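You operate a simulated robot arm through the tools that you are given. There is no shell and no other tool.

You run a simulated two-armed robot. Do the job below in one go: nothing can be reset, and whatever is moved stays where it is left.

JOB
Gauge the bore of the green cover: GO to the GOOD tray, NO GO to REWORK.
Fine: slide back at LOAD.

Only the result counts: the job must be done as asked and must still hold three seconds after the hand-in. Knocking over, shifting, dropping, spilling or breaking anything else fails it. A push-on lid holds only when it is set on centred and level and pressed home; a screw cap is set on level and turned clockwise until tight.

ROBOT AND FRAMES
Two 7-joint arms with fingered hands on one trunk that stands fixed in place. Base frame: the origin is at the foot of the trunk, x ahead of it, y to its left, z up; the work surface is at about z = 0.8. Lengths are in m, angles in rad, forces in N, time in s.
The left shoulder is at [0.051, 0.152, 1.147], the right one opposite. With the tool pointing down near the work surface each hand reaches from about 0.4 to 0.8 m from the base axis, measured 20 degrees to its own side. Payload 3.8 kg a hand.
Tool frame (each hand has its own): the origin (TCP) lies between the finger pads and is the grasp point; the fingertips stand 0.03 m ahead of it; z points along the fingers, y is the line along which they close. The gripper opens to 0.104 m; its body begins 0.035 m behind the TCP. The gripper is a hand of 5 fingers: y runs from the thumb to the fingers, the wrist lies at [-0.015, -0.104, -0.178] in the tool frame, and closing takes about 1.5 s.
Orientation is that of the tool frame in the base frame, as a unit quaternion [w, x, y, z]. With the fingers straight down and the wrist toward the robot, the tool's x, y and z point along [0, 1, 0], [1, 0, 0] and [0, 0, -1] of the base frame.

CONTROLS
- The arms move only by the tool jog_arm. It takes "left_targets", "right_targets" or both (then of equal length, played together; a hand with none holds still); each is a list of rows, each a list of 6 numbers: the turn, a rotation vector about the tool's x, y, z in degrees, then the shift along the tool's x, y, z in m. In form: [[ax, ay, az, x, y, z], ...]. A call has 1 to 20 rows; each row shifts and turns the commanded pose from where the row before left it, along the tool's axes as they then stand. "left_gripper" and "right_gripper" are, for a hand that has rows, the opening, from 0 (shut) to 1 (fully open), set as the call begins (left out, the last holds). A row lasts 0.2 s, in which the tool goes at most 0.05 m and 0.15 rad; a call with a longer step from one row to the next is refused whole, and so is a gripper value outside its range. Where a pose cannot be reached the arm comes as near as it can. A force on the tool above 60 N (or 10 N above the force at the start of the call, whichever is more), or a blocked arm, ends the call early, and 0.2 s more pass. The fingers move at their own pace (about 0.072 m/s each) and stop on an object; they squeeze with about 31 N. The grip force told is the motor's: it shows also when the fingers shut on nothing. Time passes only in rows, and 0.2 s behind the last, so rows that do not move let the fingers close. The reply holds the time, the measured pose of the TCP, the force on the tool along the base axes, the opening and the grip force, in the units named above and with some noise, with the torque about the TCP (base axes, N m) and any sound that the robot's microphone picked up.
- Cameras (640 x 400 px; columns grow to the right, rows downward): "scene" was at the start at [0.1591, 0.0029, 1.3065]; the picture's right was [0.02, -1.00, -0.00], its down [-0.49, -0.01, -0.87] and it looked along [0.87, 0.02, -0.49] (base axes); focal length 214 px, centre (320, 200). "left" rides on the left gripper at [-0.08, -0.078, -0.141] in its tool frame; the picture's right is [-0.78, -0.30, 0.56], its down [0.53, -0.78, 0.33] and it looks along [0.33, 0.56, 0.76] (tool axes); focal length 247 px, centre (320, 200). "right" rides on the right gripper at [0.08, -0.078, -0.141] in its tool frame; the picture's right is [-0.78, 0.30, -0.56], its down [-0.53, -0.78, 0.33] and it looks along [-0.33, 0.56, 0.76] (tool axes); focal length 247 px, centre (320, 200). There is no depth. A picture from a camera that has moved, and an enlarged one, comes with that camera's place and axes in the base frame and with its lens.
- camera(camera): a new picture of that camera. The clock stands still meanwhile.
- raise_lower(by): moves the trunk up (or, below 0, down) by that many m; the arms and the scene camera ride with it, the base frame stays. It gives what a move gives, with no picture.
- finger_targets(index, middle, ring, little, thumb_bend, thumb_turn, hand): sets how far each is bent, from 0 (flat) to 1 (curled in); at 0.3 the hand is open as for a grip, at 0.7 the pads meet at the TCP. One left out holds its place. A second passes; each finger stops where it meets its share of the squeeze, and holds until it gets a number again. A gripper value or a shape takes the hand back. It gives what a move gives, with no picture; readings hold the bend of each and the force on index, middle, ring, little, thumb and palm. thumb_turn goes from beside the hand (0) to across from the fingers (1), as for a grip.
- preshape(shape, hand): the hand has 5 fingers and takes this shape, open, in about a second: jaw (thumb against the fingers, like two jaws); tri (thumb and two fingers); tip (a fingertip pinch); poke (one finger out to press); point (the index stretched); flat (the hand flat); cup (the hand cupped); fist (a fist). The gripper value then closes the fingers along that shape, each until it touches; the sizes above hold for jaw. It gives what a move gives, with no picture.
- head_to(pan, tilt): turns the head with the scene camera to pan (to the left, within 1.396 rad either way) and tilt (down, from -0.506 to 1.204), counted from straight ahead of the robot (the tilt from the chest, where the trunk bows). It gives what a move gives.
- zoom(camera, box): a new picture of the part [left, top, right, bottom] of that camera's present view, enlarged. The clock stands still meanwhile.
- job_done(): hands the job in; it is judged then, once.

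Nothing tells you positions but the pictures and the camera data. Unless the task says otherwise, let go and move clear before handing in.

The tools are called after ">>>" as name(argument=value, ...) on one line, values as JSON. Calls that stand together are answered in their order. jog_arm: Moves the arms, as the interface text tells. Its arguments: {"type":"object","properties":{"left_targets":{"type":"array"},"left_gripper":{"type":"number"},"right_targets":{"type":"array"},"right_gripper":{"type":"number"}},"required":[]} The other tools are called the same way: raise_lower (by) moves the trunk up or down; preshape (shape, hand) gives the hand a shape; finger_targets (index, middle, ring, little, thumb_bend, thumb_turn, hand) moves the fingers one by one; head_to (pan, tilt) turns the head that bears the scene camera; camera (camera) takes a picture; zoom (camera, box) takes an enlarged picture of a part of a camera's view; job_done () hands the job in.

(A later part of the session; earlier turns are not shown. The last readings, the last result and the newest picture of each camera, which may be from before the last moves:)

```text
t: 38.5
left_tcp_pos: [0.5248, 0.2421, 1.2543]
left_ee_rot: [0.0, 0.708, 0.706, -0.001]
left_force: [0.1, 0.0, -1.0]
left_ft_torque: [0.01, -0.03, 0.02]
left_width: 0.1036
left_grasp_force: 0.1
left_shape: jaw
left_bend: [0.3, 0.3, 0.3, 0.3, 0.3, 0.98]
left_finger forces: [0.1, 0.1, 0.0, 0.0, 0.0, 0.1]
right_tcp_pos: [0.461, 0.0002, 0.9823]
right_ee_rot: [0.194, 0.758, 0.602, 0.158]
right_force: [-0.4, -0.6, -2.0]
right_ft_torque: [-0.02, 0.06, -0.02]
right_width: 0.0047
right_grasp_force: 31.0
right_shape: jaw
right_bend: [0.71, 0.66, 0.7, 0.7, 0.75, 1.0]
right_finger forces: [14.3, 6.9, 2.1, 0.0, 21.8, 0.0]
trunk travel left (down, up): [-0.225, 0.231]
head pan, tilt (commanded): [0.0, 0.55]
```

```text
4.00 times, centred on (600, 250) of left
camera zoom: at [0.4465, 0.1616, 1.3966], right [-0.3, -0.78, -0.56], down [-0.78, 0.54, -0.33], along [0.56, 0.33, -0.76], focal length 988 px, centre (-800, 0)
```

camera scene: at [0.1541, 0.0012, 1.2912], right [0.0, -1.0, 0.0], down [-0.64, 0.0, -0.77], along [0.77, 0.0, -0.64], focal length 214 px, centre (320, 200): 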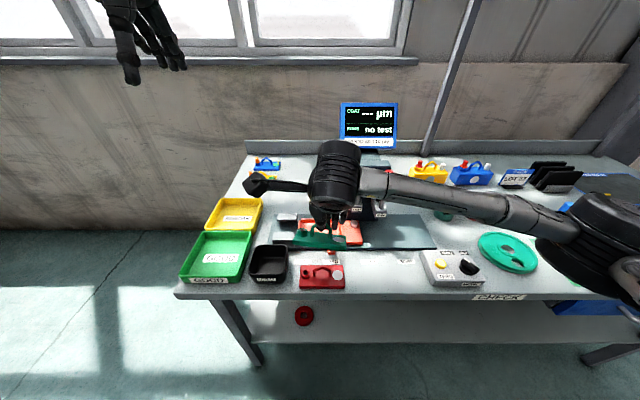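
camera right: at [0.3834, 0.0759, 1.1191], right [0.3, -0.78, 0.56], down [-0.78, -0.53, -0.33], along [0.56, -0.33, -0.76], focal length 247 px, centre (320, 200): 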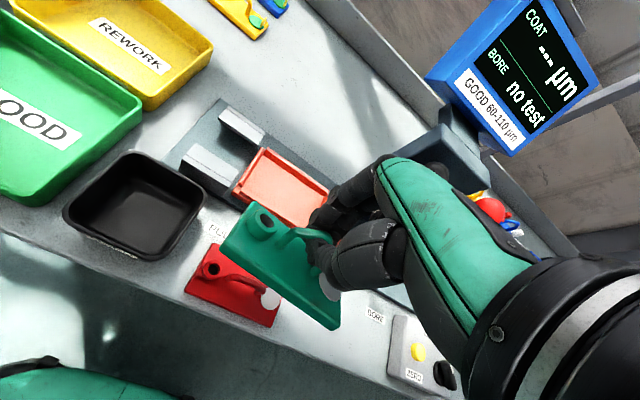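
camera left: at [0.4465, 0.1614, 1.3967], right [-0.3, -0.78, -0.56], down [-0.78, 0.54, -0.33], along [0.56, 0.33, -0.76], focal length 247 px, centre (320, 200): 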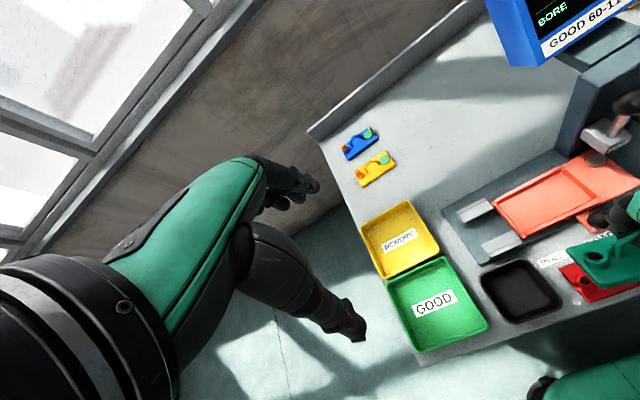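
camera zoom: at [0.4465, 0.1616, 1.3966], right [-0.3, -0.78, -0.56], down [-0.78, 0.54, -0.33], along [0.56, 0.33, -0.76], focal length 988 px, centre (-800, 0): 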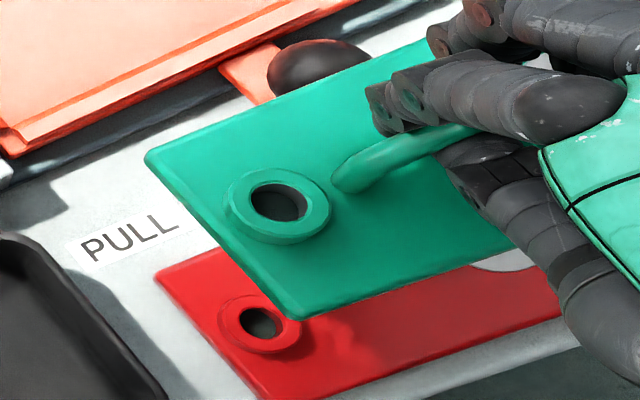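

The cover is now square within about 2° and nearly level. I'll trim the last few degrees and bring it forward over the nest, still about 10 cm up.

>>> jog_arm(right_targets=[[-3.26, -0.68, -0.4, 0, 0, 0], [0, 0, 0, 0.0095, 0.0312, 0.0196], [0, 0, 0, 0.0095, 0.0312, 0.0196], [0, 0, 0, 0.0095, 0.0312, 0.0196], [0, 0, 0, 0, 0, 0], [0, 0, 0, 0, 0, 0]])

>>> camera(camera="right")

>>> camera(camera="scene")

>>> zoom(camera="left", box=[480, 100, 640, 260])

```text
t: 39.9
left_tcp_pos: [0.5249, 0.2421, 1.2555]
left_ee_rot: [0.0, 0.708, 0.707, -0.001]
left_force: [-0.2, 0.0, 0.4]
left_ft_torque: [0.0, -0.02, 0.02]
left_width: 0.1038
left_grasp_force: 0.1
left_shape: jaw
left_bend: [0.3, 0.3, 0.3, 0.3, 0.3, 0.98]
left_finger forces: [0.0, 0.0, 0.0, 0.1, 0.0, 0.0]
right_tcp_pos: [0.5752, 0.0024, 0.9833]
right_ee_rot: [0.22, 0.751, 0.599, 0.169]
right_force: [0.3, 0.8, -3.2]
right_ft_torque: [-0.01, 0.0, -0.05]
right_width: 0.0049
right_grasp_force: 31.2
right_shape: jaw
right_bend: [0.71, 0.66, 0.7, 0.7, 0.75, 1.0]
right_finger forces: [14.3, 6.6, 2.5, 0.0, 22.2, 0.0]
trunk travel left (down, up): [-0.225, 0.231]
head pan, tilt (commanded): [0.0, 0.55]
```

```text
taken
camera right: at [0.4556, 0.1128, 1.0592], right [-0.22, -0.74, 0.64], down [-0.59, -0.42, -0.69], along [0.78, -0.53, -0.34], focal length 247 px, centre (320, 200)
```

right: 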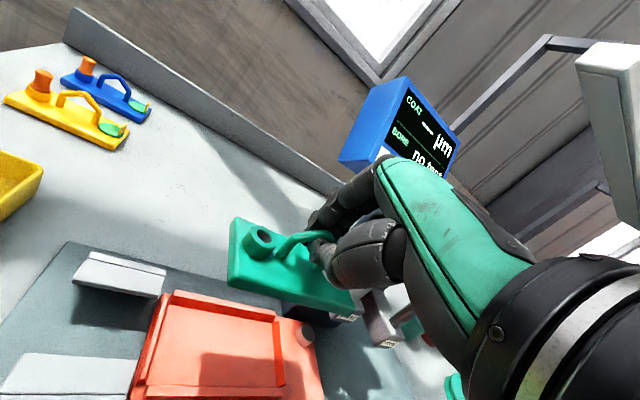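

```text
taken
camera scene: at [0.1541, 0.0012, 1.2912], right [0.0, -1.0, 0.0], down [-0.64, 0.0, -0.77], along [0.77, 0.0, -0.64], focal length 214 px, centre (320, 200)
```

scene: 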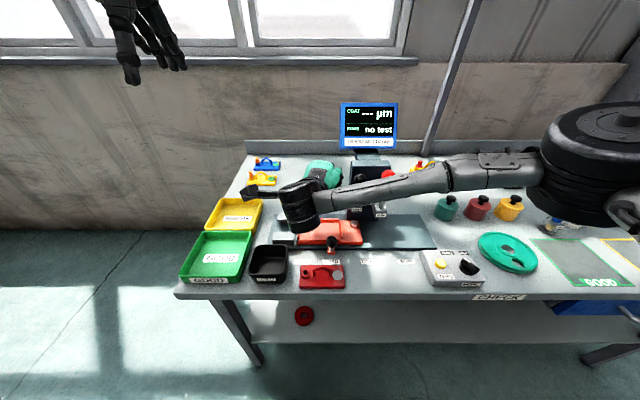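

```text
2.50 times, centred on (560, 180) of left
camera zoom: at [0.4466, 0.1615, 1.3966], right [-0.3, -0.78, -0.56], down [-0.78, 0.54, -0.33], along [0.56, 0.33, -0.76], focal length 617 px, centre (-280, 250)
```

zoom: 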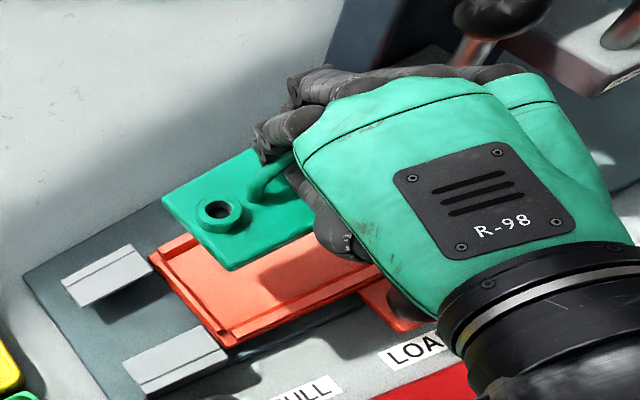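

The left wrist camera shows the cover nicely above the nest: plate centre about (0.582, 0.001) against a nest centre of about (0.586, 0.001). I'll lower to about 2 cm above the nest walls and compare edges directly.

>>> jog_arm(right_targets=[[0, 0, 0, 0.0003, -0.0151, 0.024], [0, 0, 0, 0.0003, -0.0151, 0.024], [0, 0, 0, 0.0002, -0.0115, 0.0186], [0, 0, 0, 0, 0, 0], [0, 0, 0, 0, 0, 0]])

>>> zoom(camera="left", box=[500, 130, 620, 250])

>>> zoom(camera="right", box=[160, 180, 400, 360])

>>> zoom(camera="scene", box=[260, 180, 420, 280])

```text
t: 41.1
left_tcp_pos: [0.5256, 0.2411, 1.2551]
left_ee_rot: [-0.001, 0.708, 0.706, 0.0]
left_force: [-0.2, 1.2, 0.1]
left_ft_torque: [-0.02, 0.01, 0.03]
left_width: 0.1037
left_grasp_force: 0.0
left_shape: jaw
left_bend: [0.3, 0.3, 0.3, 0.3, 0.3, 0.98]
left_finger forces: [0.0, 0.1, 0.0, 0.0, 0.0, 0.0]
right_tcp_pos: [0.575, 0.0018, 0.9039]
right_ee_rot: [0.22, 0.751, 0.599, 0.17]
right_force: [-0.1, -0.1, -3.8]
right_ft_torque: [-0.02, -0.02, 0.02]
right_width: 0.0046
right_grasp_force: 30.9
right_shape: jaw
right_bend: [0.71, 0.66, 0.7, 0.7, 0.76, 1.0]
right_finger forces: [14.4, 6.6, 2.6, 0.0, 22.5, 0.1]
trunk travel left (down, up): [-0.225, 0.231]
head pan, tilt (commanded): [0.0, 0.55]
```

```text
3.33 times, centred on (560, 190) of left
camera zoom: at [0.4466, 0.1615, 1.3966], right [-0.3, -0.78, -0.56], down [-0.78, 0.54, -0.33], along [0.56, 0.33, -0.76], focal length 823 px, centre (-480, 233)
```

zoom: 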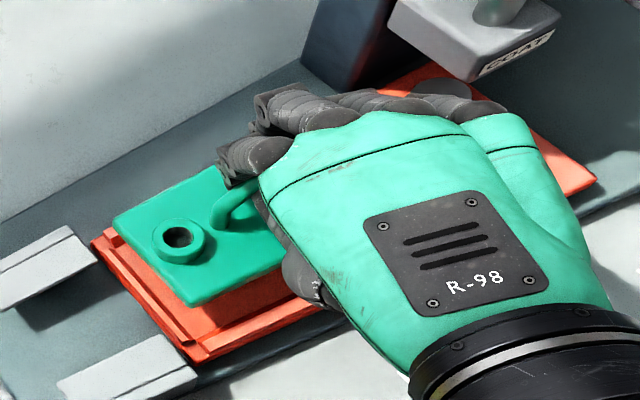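

```text
2.22 times, centred on (280, 270) of right
camera zoom: at [0.4551, 0.1122, 0.9808], right [-0.22, -0.74, 0.64], down [-0.59, -0.42, -0.69], along [0.78, -0.53, -0.34], focal length 549 px, centre (409, 44)
```

zoom: 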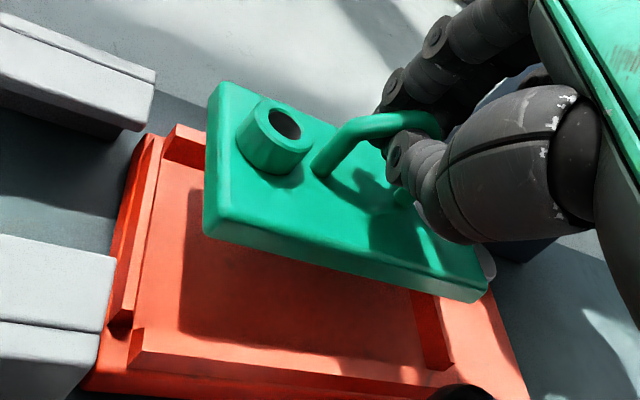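

```text
4.00 times, centred on (340, 230) of scene
camera zoom: at [0.1542, 0.0012, 1.2912], right [0.0, -1.0, 0.0], down [-0.64, 0.0, -0.77], along [0.77, 0.0, -0.64], focal length 858 px, centre (240, 80)
```

zoom: 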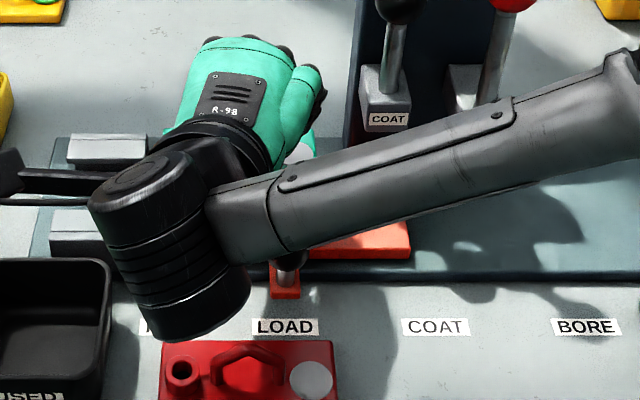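

The cover is level and square here: plate corners at x 0.556–0.614, y +0.053 to -0.055. Now I'll measure the pocket walls accurately in the same pictures.

>>> zoom(camera="right", box=[190, 220, 270, 350])

>>> zoom(camera="right", box=[200, 290, 400, 400])

>>> zoom(camera="left", box=[510, 175, 570, 245])

```text
3.08 times, centred on (230, 285) of right
camera zoom: at [0.4551, 0.1122, 0.9808], right [-0.22, -0.74, 0.64], down [-0.59, -0.42, -0.69], along [0.78, -0.53, -0.34], focal length 760 px, centre (597, -62)
```

zoom: 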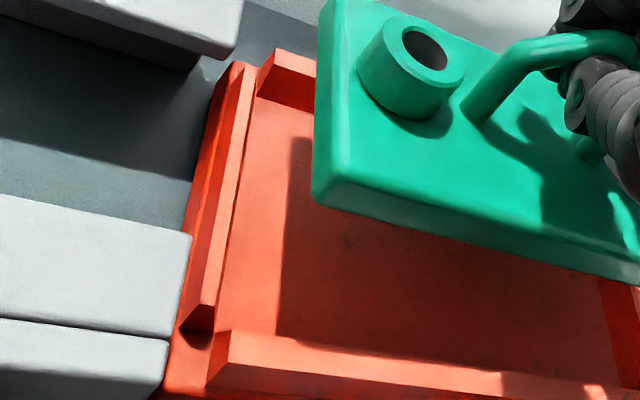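

```text
3.20 times, centred on (300, 345) of right
camera zoom: at [0.4551, 0.1122, 0.9808], right [-0.22, -0.74, 0.64], down [-0.59, -0.42, -0.69], along [0.78, -0.53, -0.34], focal length 790 px, centre (384, -264)
```

zoom: 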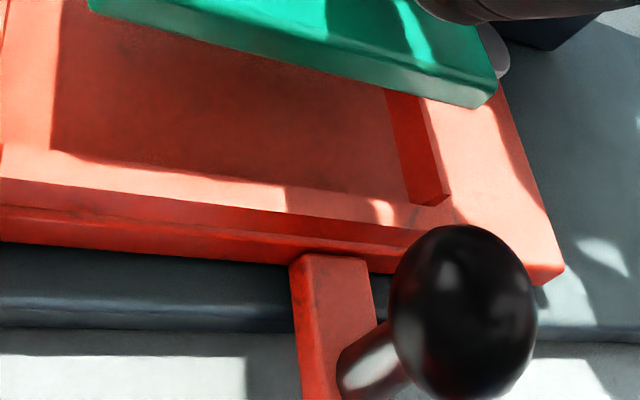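

```text
5.71 times, centred on (540, 210) of left
camera zoom: at [0.4466, 0.1615, 1.3966], right [-0.3, -0.78, -0.56], down [-0.78, 0.54, -0.33], along [0.56, 0.33, -0.76], focal length 1411 px, centre (-937, 143)
```

zoom: 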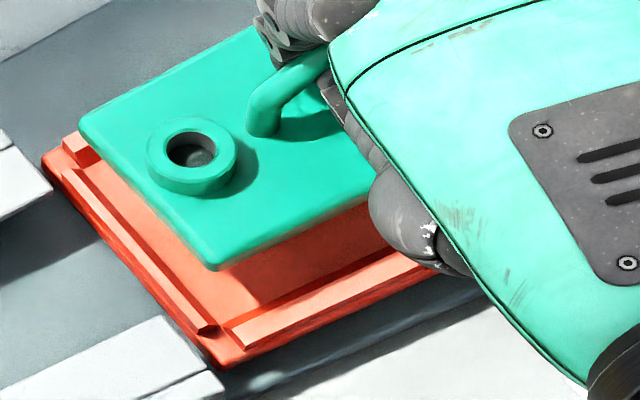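

The pocket's inner floor runs about x 0.547–0.6145 and y +0.0525 to -0.065, so the cover must shift about 4 mm nearer and 5 mm right. I'll make that shift, lower to just above the walls and look.

>>> jog_arm(right_targets=[[0, 0, 0, -0.0058, -0.0024, -0.0014], [0, 0, 0, 0.0001, -0.0048, 0.0076], [0, 0, 0, 0.0001, -0.0048, 0.0076], [0, 0, 0, 0, 0, 0], [0, 0, 0, 0, 0, 0]])

>>> zoom(camera="right", box=[190, 200, 390, 360])

>>> zoom(camera="left", box=[510, 175, 570, 245])

```text
t: 42.3
left_tcp_pos: [0.5251, 0.2415, 1.2554]
left_ee_rot: [0.0, 0.707, 0.707, 0.0]
left_force: [-0.2, -1.0, 0.4]
left_ft_torque: [0.01, -0.03, 0.02]
left_width: 0.1035
left_grasp_force: 0.0
left_shape: jaw
left_bend: [0.3, 0.3, 0.3, 0.3, 0.3, 0.98]
left_finger forces: [0.0, 0.0, 0.1, 0.0, 0.0, 0.0]
right_tcp_pos: [0.5702, -0.0028, 0.8867]
right_ee_rot: [0.219, 0.751, 0.599, 0.17]
right_force: [0.1, 0.6, -3.0]
right_ft_torque: [0.02, 0.05, 0.01]
right_width: 0.0048
right_grasp_force: 31.3
right_shape: jaw
right_bend: [0.71, 0.66, 0.7, 0.7, 0.76, 1.0]
right_finger forces: [14.4, 6.5, 2.8, 0.0, 22.6, 0.0]
trunk travel left (down, up): [-0.225, 0.231]
head pan, tilt (commanded): [0.0, 0.55]
```

```text
2.50 times, centred on (290, 280) of right
camera zoom: at [0.4513, 0.1076, 0.9626], right [-0.22, -0.74, 0.64], down [-0.59, -0.42, -0.69], along [0.78, -0.53, -0.34], focal length 617 px, centre (395, 0)
```

zoom: 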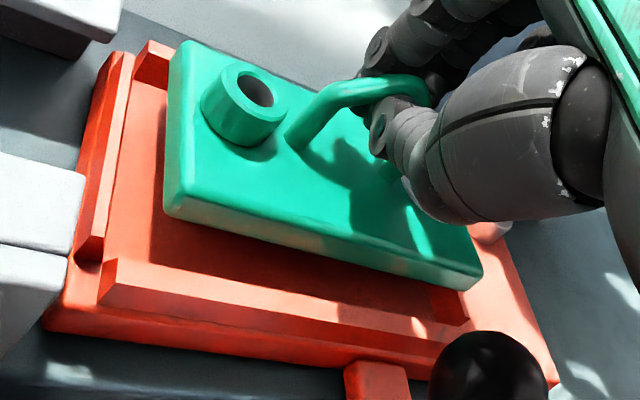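

```text
5.71 times, centred on (540, 210) of left
camera zoom: at [0.4467, 0.1616, 1.3966], right [-0.3, -0.78, -0.56], down [-0.78, 0.54, -0.33], along [0.56, 0.33, -0.76], focal length 1411 px, centre (-937, 143)
```

zoom: 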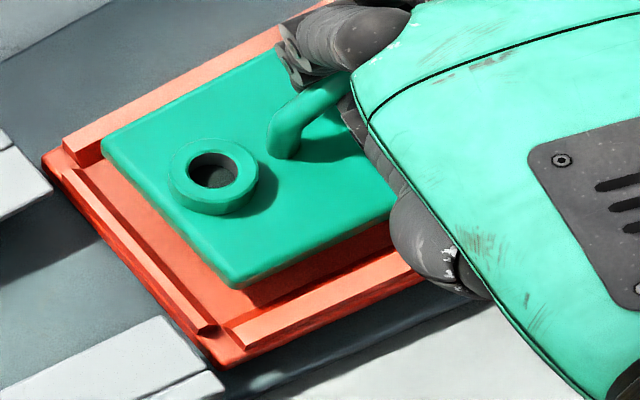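

The cover is now inside the walls' outline with gaps of 3–5 mm all round. I'll lower it slowly to the nest floor, watching the force.

>>> jog_arm(right_targets=[[0, 0, 0, 0, -0.0021, 0.0034], [0, 0, 0, 0, -0.0021, 0.0034], [0, 0, 0, 0, -0.0016, 0.0025], [0, 0, 0, 0, 0, 0]])

>>> zoom(camera="right", box=[190, 200, 390, 360])

>>> zoom(camera="left", box=[510, 175, 570, 245])

```text
t: 43.3
left_tcp_pos: [0.5245, 0.2431, 1.2547]
left_ee_rot: [0.0, 0.708, 0.706, 0.0]
left_force: [0.1, 1.4, 0.9]
left_ft_torque: [0.0, -0.02, 0.01]
left_width: 0.1039
left_grasp_force: 0.0
left_shape: jaw
left_bend: [0.3, 0.3, 0.3, 0.3, 0.3, 0.98]
left_finger forces: [0.0, 0.0, 0.0, 0.0, 0.1, 0.1]
right_tcp_pos: [0.5707, -0.0015, 0.8756]
right_ee_rot: [0.22, 0.751, 0.599, 0.169]
right_force: [-3.0, 2.3, 1.6]
right_ft_torque: [-0.07, 0.01, 0.01]
right_width: 0.0045
right_grasp_force: 31.0
right_shape: jaw
right_bend: [0.71, 0.66, 0.7, 0.7, 0.76, 1.0]
right_finger forces: [4.3, 5.6, 3.3, 0.0, 22.9, 0.0]
trunk travel left (down, up): [-0.225, 0.231]
head pan, tilt (commanded): [0.0, 0.55]
```

```text
2.50 times, centred on (290, 280) of right
camera zoom: at [0.4508, 0.1081, 0.9524], right [-0.22, -0.74, 0.64], down [-0.59, -0.42, -0.69], along [0.78, -0.53, -0.34], focal length 617 px, centre (395, 0)
```

zoom: 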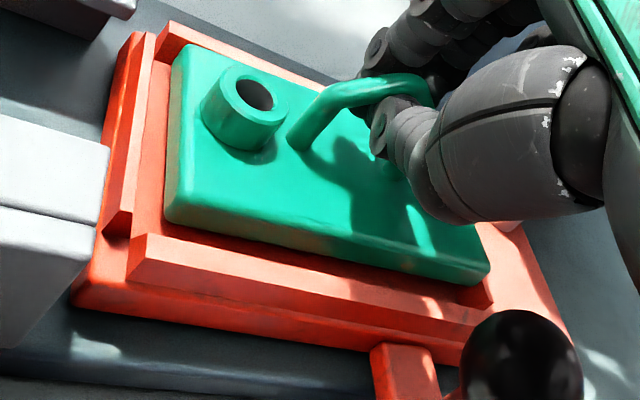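

```text
5.71 times, centred on (540, 210) of left
camera zoom: at [0.4456, 0.1621, 1.397], right [-0.3, -0.78, -0.56], down [-0.78, 0.54, -0.33], along [0.56, 0.33, -0.76], focal length 1411 px, centre (-937, 143)
```

zoom: 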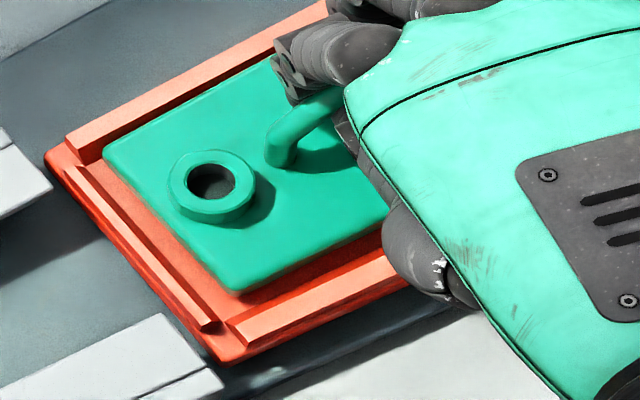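

Something has touched: the vertical force rose to +1.6 N, with a small sideways push. I'll lower in 1.5 mm steps to see whether it settles on the floor.

>>> jog_arm(right_targets=[[0, 0, 0, 0, -0.0008, 0.0013], [0, 0, 0, 0, -0.0008, 0.0013], [0, 0, 0, 0, 0, 0]])

>>> zoom(camera="right", box=[190, 200, 390, 360])

>>> zoom(camera="left", box=[510, 175, 570, 245])

```text
t: 44.1
left_tcp_pos: [0.5239, 0.242, 1.255]
left_ee_rot: [0.001, 0.708, 0.706, -0.001]
left_force: [0.2, -0.1, -0.8]
left_ft_torque: [-0.04, -0.02, -0.01]
left_width: 0.1034
left_grasp_force: 0.1
left_shape: jaw
left_bend: [0.3, 0.3, 0.3, 0.3, 0.3, 0.98]
left_finger forces: [0.0, 0.0, 0.1, 0.1, 0.1, 0.1]
right_tcp_pos: [0.5702, -0.0028, 0.8719]
right_ee_rot: [0.221, 0.751, 0.599, 0.169]
right_force: [-4.2, 2.9, 2.9]
right_ft_torque: [0.02, -0.05, 0.01]
right_width: 0.0049
right_grasp_force: 30.9
right_shape: jaw
right_bend: [0.71, 0.67, 0.7, 0.7, 0.76, 1.0]
right_finger forces: [5.5, 5.5, 3.2, 0.1, 23.0, 0.1]
trunk travel left (down, up): [-0.225, 0.231]
head pan, tilt (commanded): [0.0, 0.55]
```

```text
2.50 times, centred on (290, 280) of right
camera zoom: at [0.4503, 0.108, 0.9491], right [-0.22, -0.74, 0.64], down [-0.59, -0.42, -0.69], along [0.78, -0.53, -0.34], focal length 617 px, centre (395, 0)
```

zoom: 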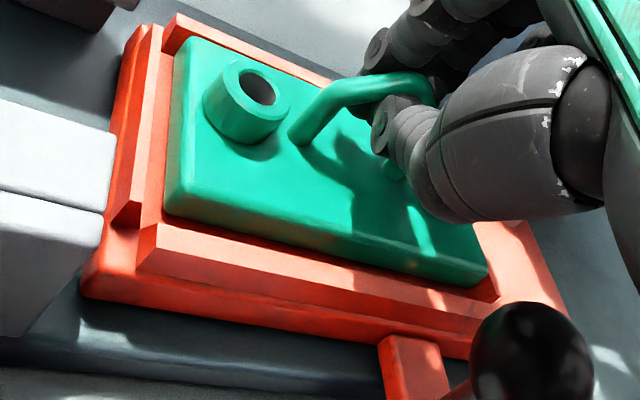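

```text
5.71 times, centred on (540, 210) of left
camera zoom: at [0.4453, 0.1622, 1.397], right [-0.3, -0.78, -0.56], down [-0.78, 0.54, -0.33], along [0.56, 0.33, -0.76], focal length 1411 px, centre (-937, 143)
```

zoom: 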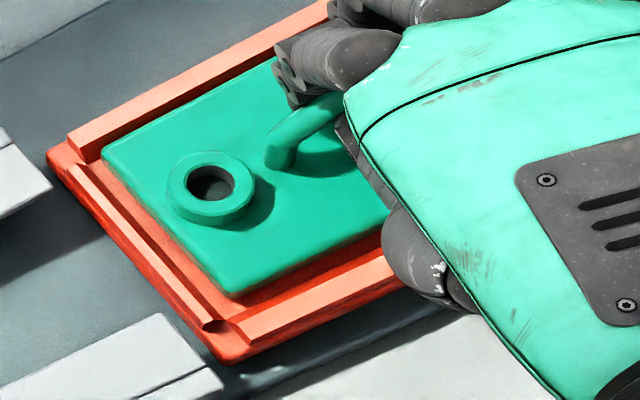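

The left end is down on the floor. I'll zoom in on the right end to see whether it has cleared the right wall.

>>> zoom(camera="right", box=[310, 270, 400, 340])

>>> zoom(camera="right", box=[220, 200, 310, 300])

>>> zoom(camera="scene", box=[280, 200, 380, 270])

```text
5.71 times, centred on (355, 305) of right
camera zoom: at [0.4503, 0.108, 0.9491], right [-0.22, -0.74, 0.64], down [-0.59, -0.42, -0.69], along [0.78, -0.53, -0.34], focal length 1411 px, centre (120, -400)
```

zoom: 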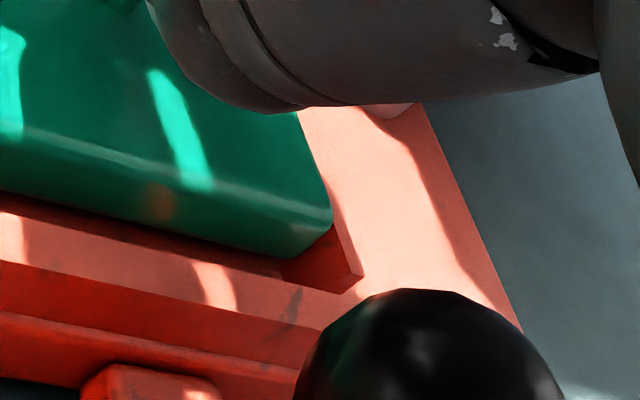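

```text
4.00 times, centred on (265, 250) of right
camera zoom: at [0.4503, 0.108, 0.9491], right [-0.22, -0.74, 0.64], down [-0.59, -0.42, -0.69], along [0.78, -0.53, -0.34], focal length 988 px, centre (540, 0)
```

zoom: 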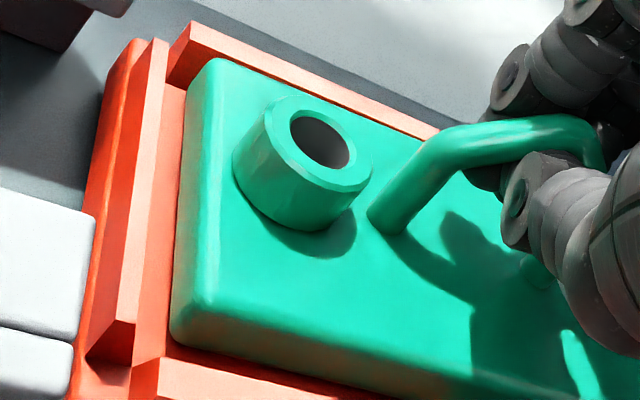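

```text
5.71 times, centred on (330, 235) of scene
camera zoom: at [0.1529, 0.0019, 1.2913], right [0.0, -1.0, 0.0], down [-0.64, 0.0, -0.77], along [0.77, 0.0, -0.64], focal length 1226 px, centre (263, 0)
```

zoom: 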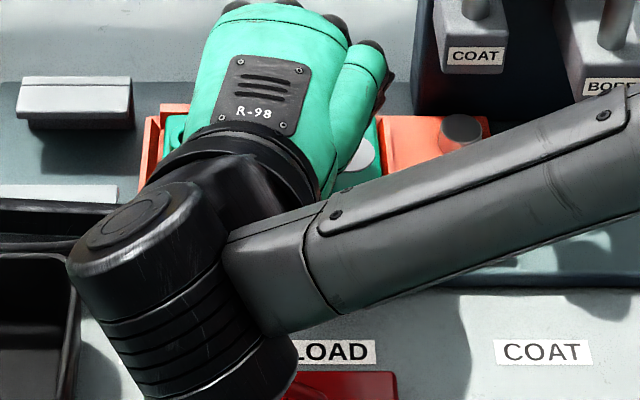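

My triangulation now puts the plate's underside at about z = 0.822, level and inside all four walls, with only about 3 N of contact. I'll open the hand slightly (so the thumb doesn't strike the plate or knob) and check that the cover stays put.

>>> jog_arm(right_targets=[[0, 0, 0, 0, 0, 0], [0, 0, 0, 0, 0, 0], [0, 0, 0, 0, 0, 0], [0, 0, 0, 0, 0, 0], [0, 0, 0, 0, 0, 0]], right_gripper=0.22)

>>> zoom(camera="right", box=[190, 200, 390, 360])

>>> zoom(camera="left", box=[510, 175, 570, 245])

```text
t: 45.3
left_tcp_pos: [0.5246, 0.2419, 1.2547]
left_ee_rot: [0.0, 0.708, 0.706, 0.001]
left_force: [-0.5, 0.1, 0.3]
left_ft_torque: [-0.02, 0.0, 0.01]
left_width: 0.1037
left_grasp_force: 0.1
left_shape: jaw
left_bend: [0.3, 0.3, 0.3, 0.3, 0.3, 0.98]
left_finger forces: [0.0, 0.1, 0.0, 0.1, 0.1, 0.1]
right_tcp_pos: [0.5715, -0.0042, 0.873]
right_ee_rot: [0.22, 0.752, 0.598, 0.169]
right_force: [1.6, -1.4, 2.8]
right_ft_torque: [-0.03, -0.04, 0.0]
right_width: 0.0224
right_grasp_force: 0.0
right_shape: jaw
right_bend: [0.73, 0.58, 0.56, 0.52, 0.76, 1.0]
right_finger forces: [0.1, 0.1, 0.0, 0.0, 3.3, 0.0]
trunk travel left (down, up): [-0.225, 0.231]
head pan, tilt (commanded): [0.0, 0.55]
```

```text
2.50 times, centred on (290, 280) of right
camera zoom: at [0.451, 0.1071, 0.9491], right [-0.22, -0.74, 0.64], down [-0.59, -0.42, -0.69], along [0.78, -0.53, -0.34], focal length 617 px, centre (395, 0)
```

zoom: 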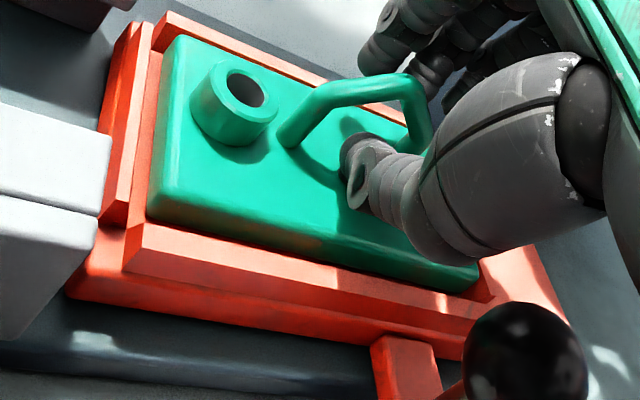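

```text
5.71 times, centred on (540, 210) of left
camera zoom: at [0.4459, 0.1613, 1.3969], right [-0.3, -0.78, -0.56], down [-0.78, 0.54, -0.33], along [0.56, 0.33, -0.76], focal length 1411 px, centre (-937, 143)
```

zoom: 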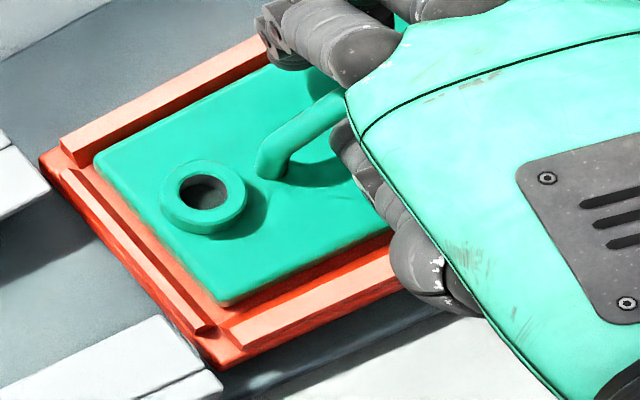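

The cover dropped neatly into the pocket and the bar is free of the fingers. I'll back the hand out along its own finger axis in small steps and check nothing is caught.

>>> jog_arm(right_targets=[[0, 0, 0, 0, 0, -0.004], [0, 0, 0, 0, 0, -0.008], [0, 0, 0, 0, 0, -0.01], [0, 0, 0, 0, 0, 0]], right_gripper=0.25)

>>> zoom(camera="right", box=[190, 200, 390, 360])

>>> zoom(camera="left", box=[510, 175, 570, 245])

```text
t: 46.3
left_tcp_pos: [0.5261, 0.2412, 1.2547]
left_ee_rot: [0.0, 0.708, 0.706, -0.001]
left_force: [0.8, -0.3, 0.2]
left_ft_torque: [0.03, 0.0, 0.01]
left_width: 0.1036
left_grasp_force: 0.1
left_shape: jaw
left_bend: [0.3, 0.3, 0.3, 0.3, 0.3, 0.98]
left_finger forces: [0.0, 0.0, 0.0, 0.0, 0.1, 0.0]
right_tcp_pos: [0.5593, -0.0007, 0.892]
right_ee_rot: [0.219, 0.751, 0.599, 0.17]
right_force: [0.1, 0.6, 0.6]
right_ft_torque: [0.01, -0.02, -0.01]
right_width: 0.0254
right_grasp_force: 0.1
right_shape: jaw
right_bend: [0.74, 0.56, 0.54, 0.5, 0.74, 1.0]
right_finger forces: [0.1, 0.1, 0.0, 0.0, 0.0, 0.2]
trunk travel left (down, up): [-0.225, 0.231]
head pan, tilt (commanded): [0.0, 0.55]
```

```text
2.50 times, centred on (290, 280) of right
camera zoom: at [0.44, 0.1097, 0.9678], right [-0.22, -0.74, 0.64], down [-0.59, -0.42, -0.69], along [0.78, -0.53, -0.34], focal length 617 px, centre (395, 0)
```

zoom: 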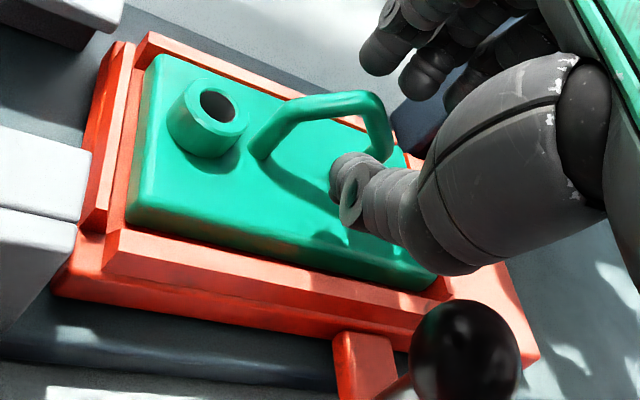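

```text
5.71 times, centred on (540, 210) of left
camera zoom: at [0.4464, 0.1615, 1.3967], right [-0.3, -0.78, -0.56], down [-0.78, 0.54, -0.33], along [0.56, 0.33, -0.76], focal length 1411 px, centre (-937, 143)
```

zoom: 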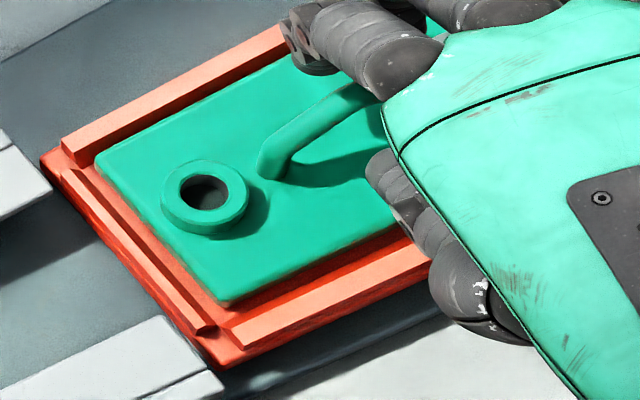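

The cover sits in the nest, untouched by the hand. I'll retreat fully and bring the hand back upright.

>>> jog_arm(right_targets=[[0, 0, 0, 0, 0, -0.03], [0, 0, 0, 0, 0, -0.04], [0, 0, 0, 0, 0, -0.04], [6.4, 0.82, -2.5, 0, 0, 0], [6.4, 0.82, -2.5, 0, 0, 0], [6.4, 0.82, -2.5, 0, 0, 0], [6.4, 0.82, -2.5, 0, 0, 0], [6.4, 0.82, -2.5, 0, 0, -0.02], [0, 0, 0, -0.04, -0.02, -0.03], [0, 0, 0, -0.04, -0.02, -0.03], [0, 0, 0, -0.04, -0.02, 0], [0, 0, 0, 0, 0, 0]], right_gripper=0.5)

>>> camera(camera="scene")

>>> zoom(camera="scene", box=[270, 200, 380, 280])

>>> zoom(camera="left", box=[500, 140, 640, 260])

>>> camera(camera="right")

```text
refused: row 9 steps farther than a row can; nothing moved
```

```text
taken
camera scene: at [0.154, 0.0012, 1.2912], right [0.0, -1.0, 0.0], down [-0.64, 0.0, -0.77], along [0.77, 0.0, -0.64], focal length 214 px, centre (320, 200)
```

scene: 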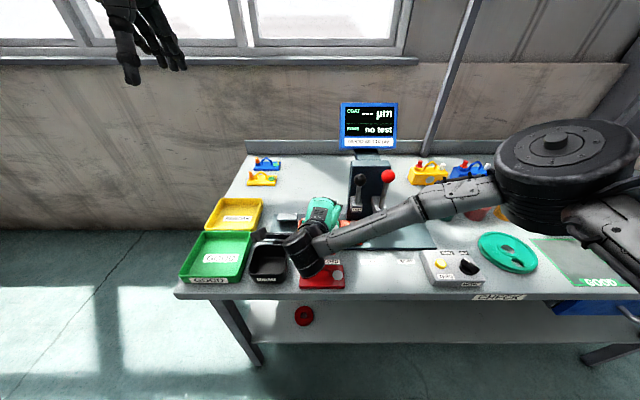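

```text
5.00 times, centred on (325, 240) of scene
camera zoom: at [0.154, 0.0012, 1.2912], right [0.0, -1.0, 0.0], down [-0.64, 0.0, -0.77], along [0.77, 0.0, -0.64], focal length 1072 px, centre (295, 0)
```

zoom: 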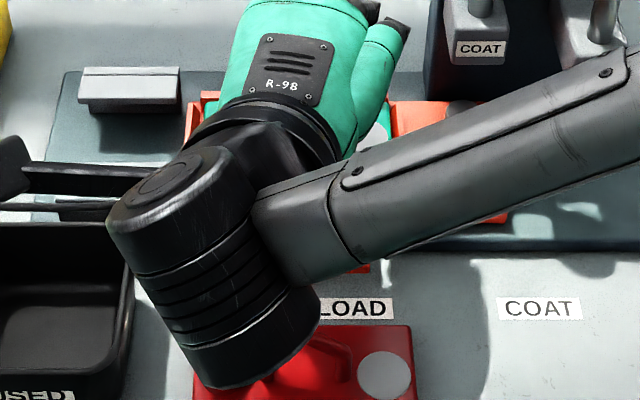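

```text
3.33 times, centred on (570, 200) of left
camera zoom: at [0.4464, 0.1615, 1.3967], right [-0.3, -0.78, -0.56], down [-0.78, 0.54, -0.33], along [0.56, 0.33, -0.76], focal length 823 px, centre (-513, 200)
```

zoom: 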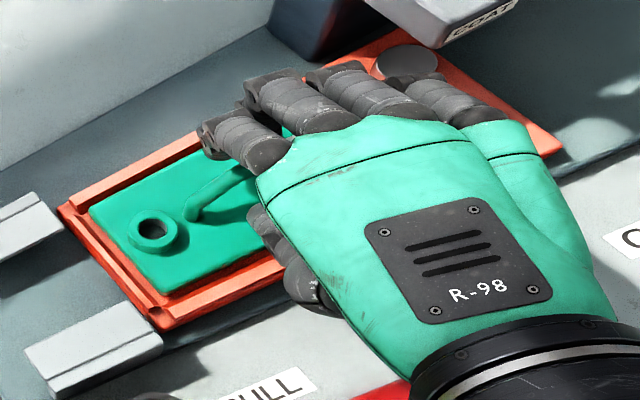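

```text
taken
camera right: at [0.44, 0.1097, 0.9678], right [-0.22, -0.74, 0.64], down [-0.59, -0.42, -0.69], along [0.78, -0.53, -0.34], focal length 247 px, centre (320, 200)
```

right: 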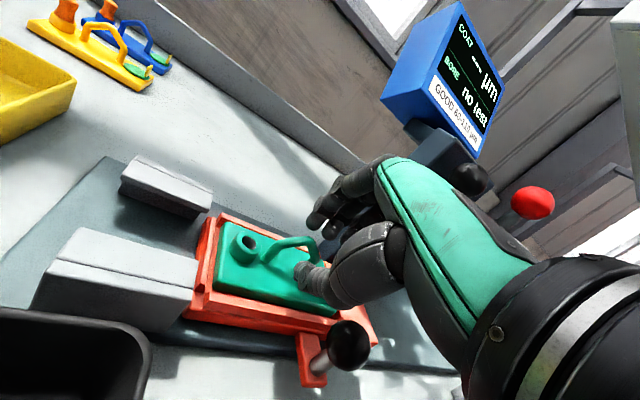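

The move was refused for one step that was too long, so nothing moved. I'll repeat it with shorter steps.

>>> jog_arm(right_targets=[[0, 0, 0, 0, 0, -0.03], [0, 0, 0, 0, 0, -0.04], [0, 0, 0, 0, 0, -0.04], [6.4, 0.82, -2.5, 0, 0, 0], [6.4, 0.82, -2.5, 0, 0, 0], [6.4, 0.82, -2.5, 0, 0, 0], [6.4, 0.82, -2.5, 0, 0, 0], [6.4, 0.82, -2.5, 0, 0, -0.02], [0, 0, 0, -0.03, -0.02, -0.025], [0, 0, 0, -0.03, -0.02, -0.025], [0, 0, 0, -0.03, -0.02, 0], [0, 0, 0, -0.03, -0.02, 0], [0, 0, 0, 0, 0, 0]], right_gripper=0.3)

>>> camera(camera="scene")

>>> zoom(camera="scene", box=[270, 200, 380, 280])

>>> zoom(camera="left", box=[500, 140, 640, 260])

>>> camera(camera="right")

```text
t: 49.1
left_tcp_pos: [0.5253, 0.2426, 1.2546]
left_ee_rot: [0.0, 0.708, 0.707, -0.001]
left_force: [0.2, 0.5, -0.6]
left_ft_torque: [-0.01, -0.02, 0.0]
left_width: 0.1037
left_grasp_force: 0.1
left_shape: jaw
left_bend: [0.3, 0.3, 0.3, 0.3, 0.3, 0.98]
left_finger forces: [0.1, 0.1, 0.1, 0.0, 0.0, 0.1]
right_tcp_pos: [0.4196, -0.1057, 1.0536]
right_ee_rot: [0.001, 0.708, 0.706, -0.001]
right_force: [0.5, -0.4, 0.8]
right_ft_torque: [-0.04, -0.02, 0.01]
right_width: 0.0309
right_grasp_force: 0.1
right_shape: jaw
right_bend: [0.74, 0.54, 0.51, 0.48, 0.74, 1.0]
right_finger forces: [0.1, 0.0, 0.0, 0.1, 0.0, 0.0]
trunk travel left (down, up): [-0.225, 0.231]
head pan, tilt (commanded): [0.0, 0.55]
```

```text
taken
camera scene: at [0.1542, 0.0019, 1.2912], right [0.0, -1.0, 0.0], down [-0.64, 0.0, -0.77], along [0.77, 0.0, -0.64], focal length 214 px, centre (320, 200)
```

scene: 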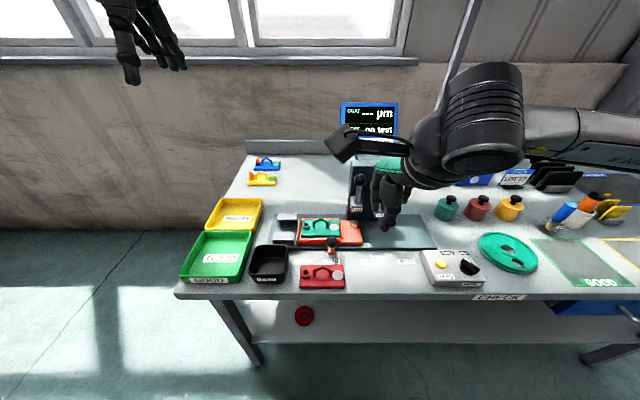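

```text
5.00 times, centred on (325, 240) of scene
camera zoom: at [0.1542, 0.0019, 1.2912], right [0.0, -1.0, 0.0], down [-0.64, 0.0, -0.77], along [0.77, 0.0, -0.64], focal length 1072 px, centre (295, 0)
```

zoom: 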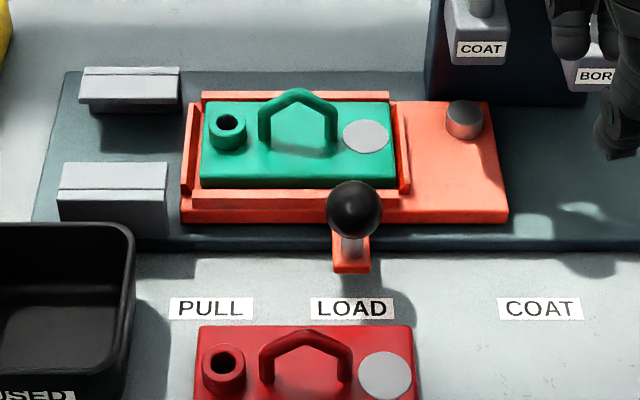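

```text
3.33 times, centred on (570, 200) of left
camera zoom: at [0.4466, 0.1622, 1.3965], right [-0.3, -0.78, -0.56], down [-0.78, 0.54, -0.33], along [0.56, 0.33, -0.76], focal length 823 px, centre (-513, 200)
```

zoom: 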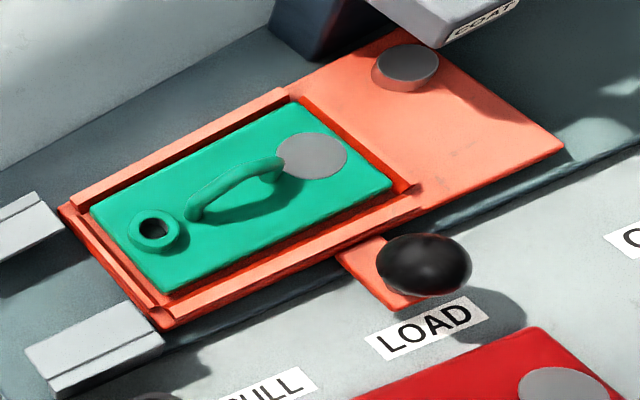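

```text
taken
camera right: at [0.3416, -0.0256, 1.1945], right [0.3, -0.78, 0.56], down [-0.78, -0.53, -0.33], along [0.56, -0.34, -0.76], focal length 247 px, centre (320, 200)
```

right: 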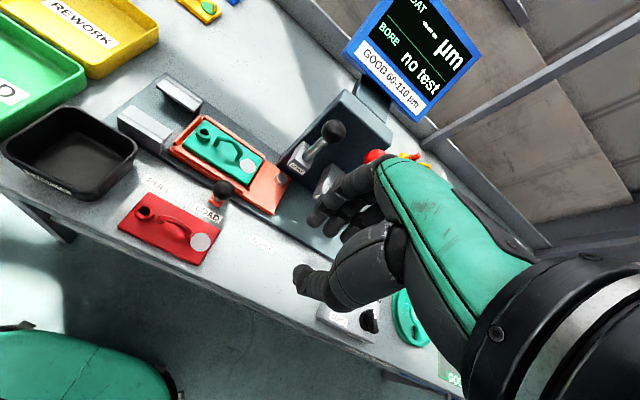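

The cover lies flat in the nest and the knob is still at LOAD. Next I'll grip the slide's black knob (ball centre about (0.515, -0.029, 0.844)), with the hand tilted slightly forward to stay clear of the plunger blocks.

>>> jog_arm(right_targets=[[-7, 0, 0, 0, 0, 0], [-7, 0, 0, 0, 0, 0], [-6, 0, 0, 0, 0, 0], [0, 0, 0, 0.0256, 0.0214, 0.0291], [0, 0, 0, 0.0256, 0.0214, 0.0291], [0, 0, 0, 0.0256, 0.0214, 0.0291], [0, 0, 0, 0, 0, 0], [0, 0, 0, 0, 0, 0]], right_gripper=0.6)

>>> zoom(camera="right", box=[160, 140, 420, 320])

>>> camera(camera="left")

>>> zoom(camera="scene", box=[270, 180, 430, 280])

```text
t: 50.9
left_tcp_pos: [0.5256, 0.2415, 1.2556]
left_ee_rot: [0.0, 0.708, 0.707, 0.0]
left_force: [0.1, 0.8, -0.4]
left_ft_torque: [-0.01, 0.0, -0.01]
left_width: 0.1037
left_grasp_force: 0.1
left_shape: jaw
left_bend: [0.3, 0.3, 0.3, 0.3, 0.3, 0.98]
left_finger forces: [0.0, 0.0, 0.0, 0.1, 0.1, 0.0]
right_tcp_pos: [0.5216, -0.0227, 0.9968]
right_ee_rot: [0.123, 0.697, 0.696, 0.123]
right_force: [0.2, 0.1, -0.4]
right_ft_torque: [-0.01, 0.0, -0.01]
right_width: 0.0622
right_grasp_force: 0.0
right_shape: jaw
right_bend: [0.29, 0.41, 0.37, 0.44, 0.65, 1.0]
right_finger forces: [0.0, 0.0, 0.0, 0.1, 0.0, 0.0]
right hand out of reach, approached as far as the arm can: row 3
trunk travel left (down, up): [-0.225, 0.231]
head pan, tilt (commanded): [0.0, 0.55]
```

```text
2.22 times, centred on (290, 230) of right
camera zoom: at [0.401, 0.0568, 1.1019], right [0.09, -0.78, 0.63], down [-0.62, -0.53, -0.58], along [0.78, -0.34, -0.52], focal length 549 px, centre (387, 133)
```

zoom: 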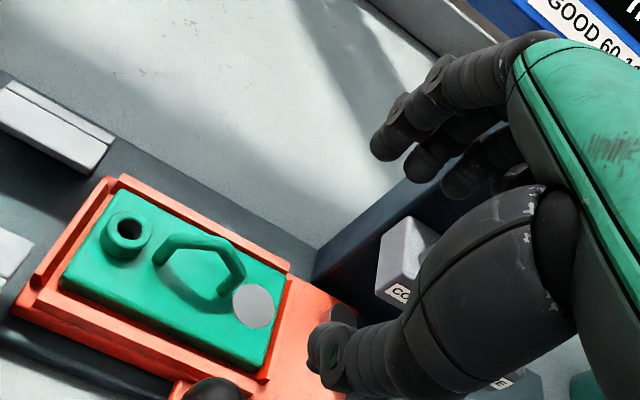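

```text
taken
camera left: at [0.4461, 0.1614, 1.3968], right [-0.3, -0.78, -0.56], down [-0.78, 0.54, -0.33], along [0.56, 0.33, -0.76], focal length 247 px, centre (320, 200)
```

left: 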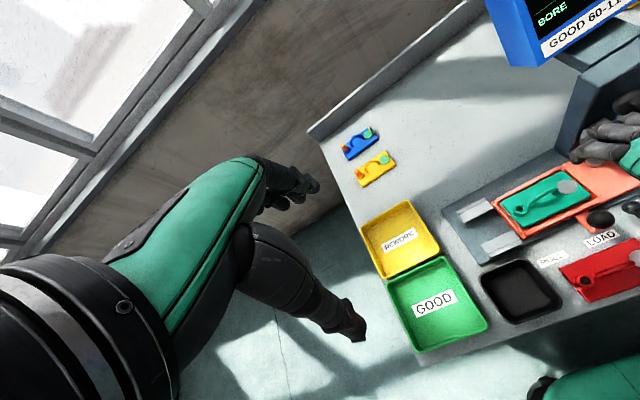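

```text
4.00 times, centred on (350, 230) of scene
camera zoom: at [0.1537, 0.0012, 1.2912], right [0.0, -1.0, 0.0], down [-0.64, 0.0, -0.77], along [0.77, 0.0, -0.64], focal length 858 px, centre (200, 80)
```

zoom: 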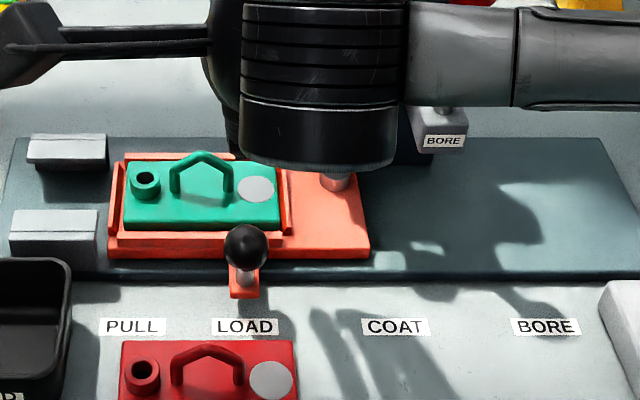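

The hand is tilted 20° and hovering just above and beyond the knob, with no contact. I'll move down toward the knob and check alignment.

>>> jog_arm(right_targets=[[0, 0, 0, -0.002, -0.0148, 0.029], [0, 0, 0, -0.002, -0.0148, 0.029], [0, 0, 0, -0.002, -0.0148, 0.029], [0, 0, 0, 0, 0, 0]], right_gripper=0.6)

>>> camera(camera="right")

>>> zoom(camera="left", box=[520, 140, 640, 260])

>>> zoom(camera="scene", box=[270, 180, 430, 280])

```text
t: 51.9
left_tcp_pos: [0.5252, 0.2415, 1.2547]
left_ee_rot: [0.0, 0.708, 0.707, 0.0]
left_force: [0.1, -0.8, -0.5]
left_ft_torque: [0.03, -0.04, 0.01]
left_width: 0.1038
left_grasp_force: 0.0
left_shape: jaw
left_bend: [0.3, 0.3, 0.3, 0.3, 0.3, 0.98]
left_finger forces: [0.0, 0.0, 0.0, 0.0, 0.1, 0.0]
right_tcp_pos: [0.5126, -0.0305, 0.8997]
right_ee_rot: [0.123, 0.698, 0.695, 0.122]
right_force: [0.9, -0.3, -0.4]
right_ft_torque: [0.03, -0.01, 0.01]
right_width: 0.0623
right_grasp_force: 0.0
right_shape: jaw
right_bend: [0.29, 0.41, 0.37, 0.44, 0.65, 1.0]
right_finger forces: [0.0, 0.1, 0.0, 0.1, 0.0, 0.1]
trunk travel left (down, up): [-0.225, 0.231]
head pan, tilt (commanded): [0.0, 0.55]
```

```text
taken
camera right: at [0.3904, 0.0513, 1.0053], right [0.09, -0.78, 0.63], down [-0.62, -0.53, -0.58], along [0.78, -0.34, -0.52], focal length 247 px, centre (320, 200)
```

right: 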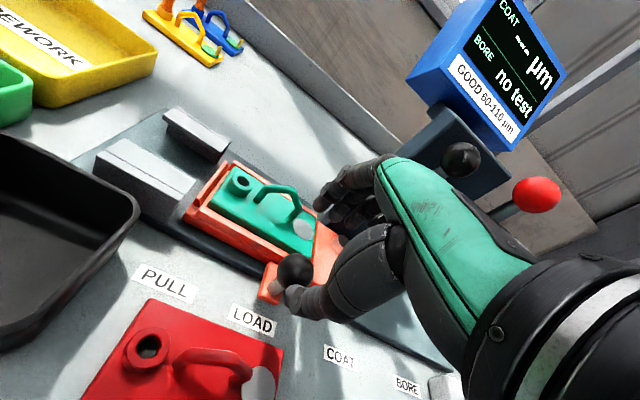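

```text
3.33 times, centred on (580, 200) of left
camera zoom: at [0.4461, 0.1615, 1.3969], right [-0.3, -0.78, -0.56], down [-0.78, 0.54, -0.33], along [0.56, 0.33, -0.76], focal length 823 px, centre (-547, 200)
```

zoom: 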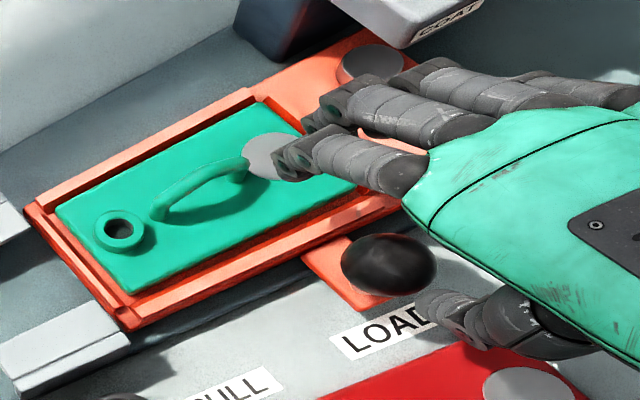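

```text
4.00 times, centred on (350, 230) of scene
camera zoom: at [0.1537, 0.0012, 1.2913], right [0.0, -1.0, 0.0], down [-0.64, 0.0, -0.77], along [0.77, 0.0, -0.64], focal length 858 px, centre (200, 80)
```

zoom: 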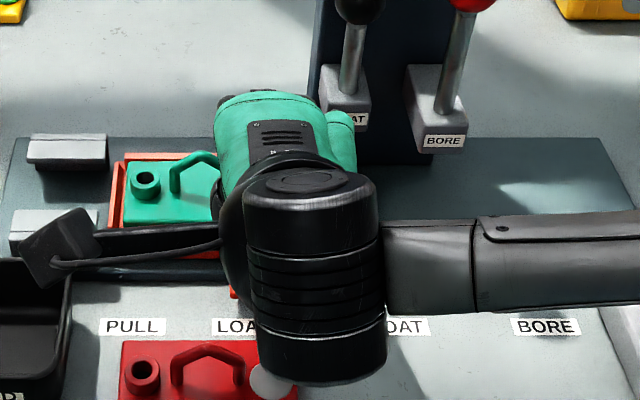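

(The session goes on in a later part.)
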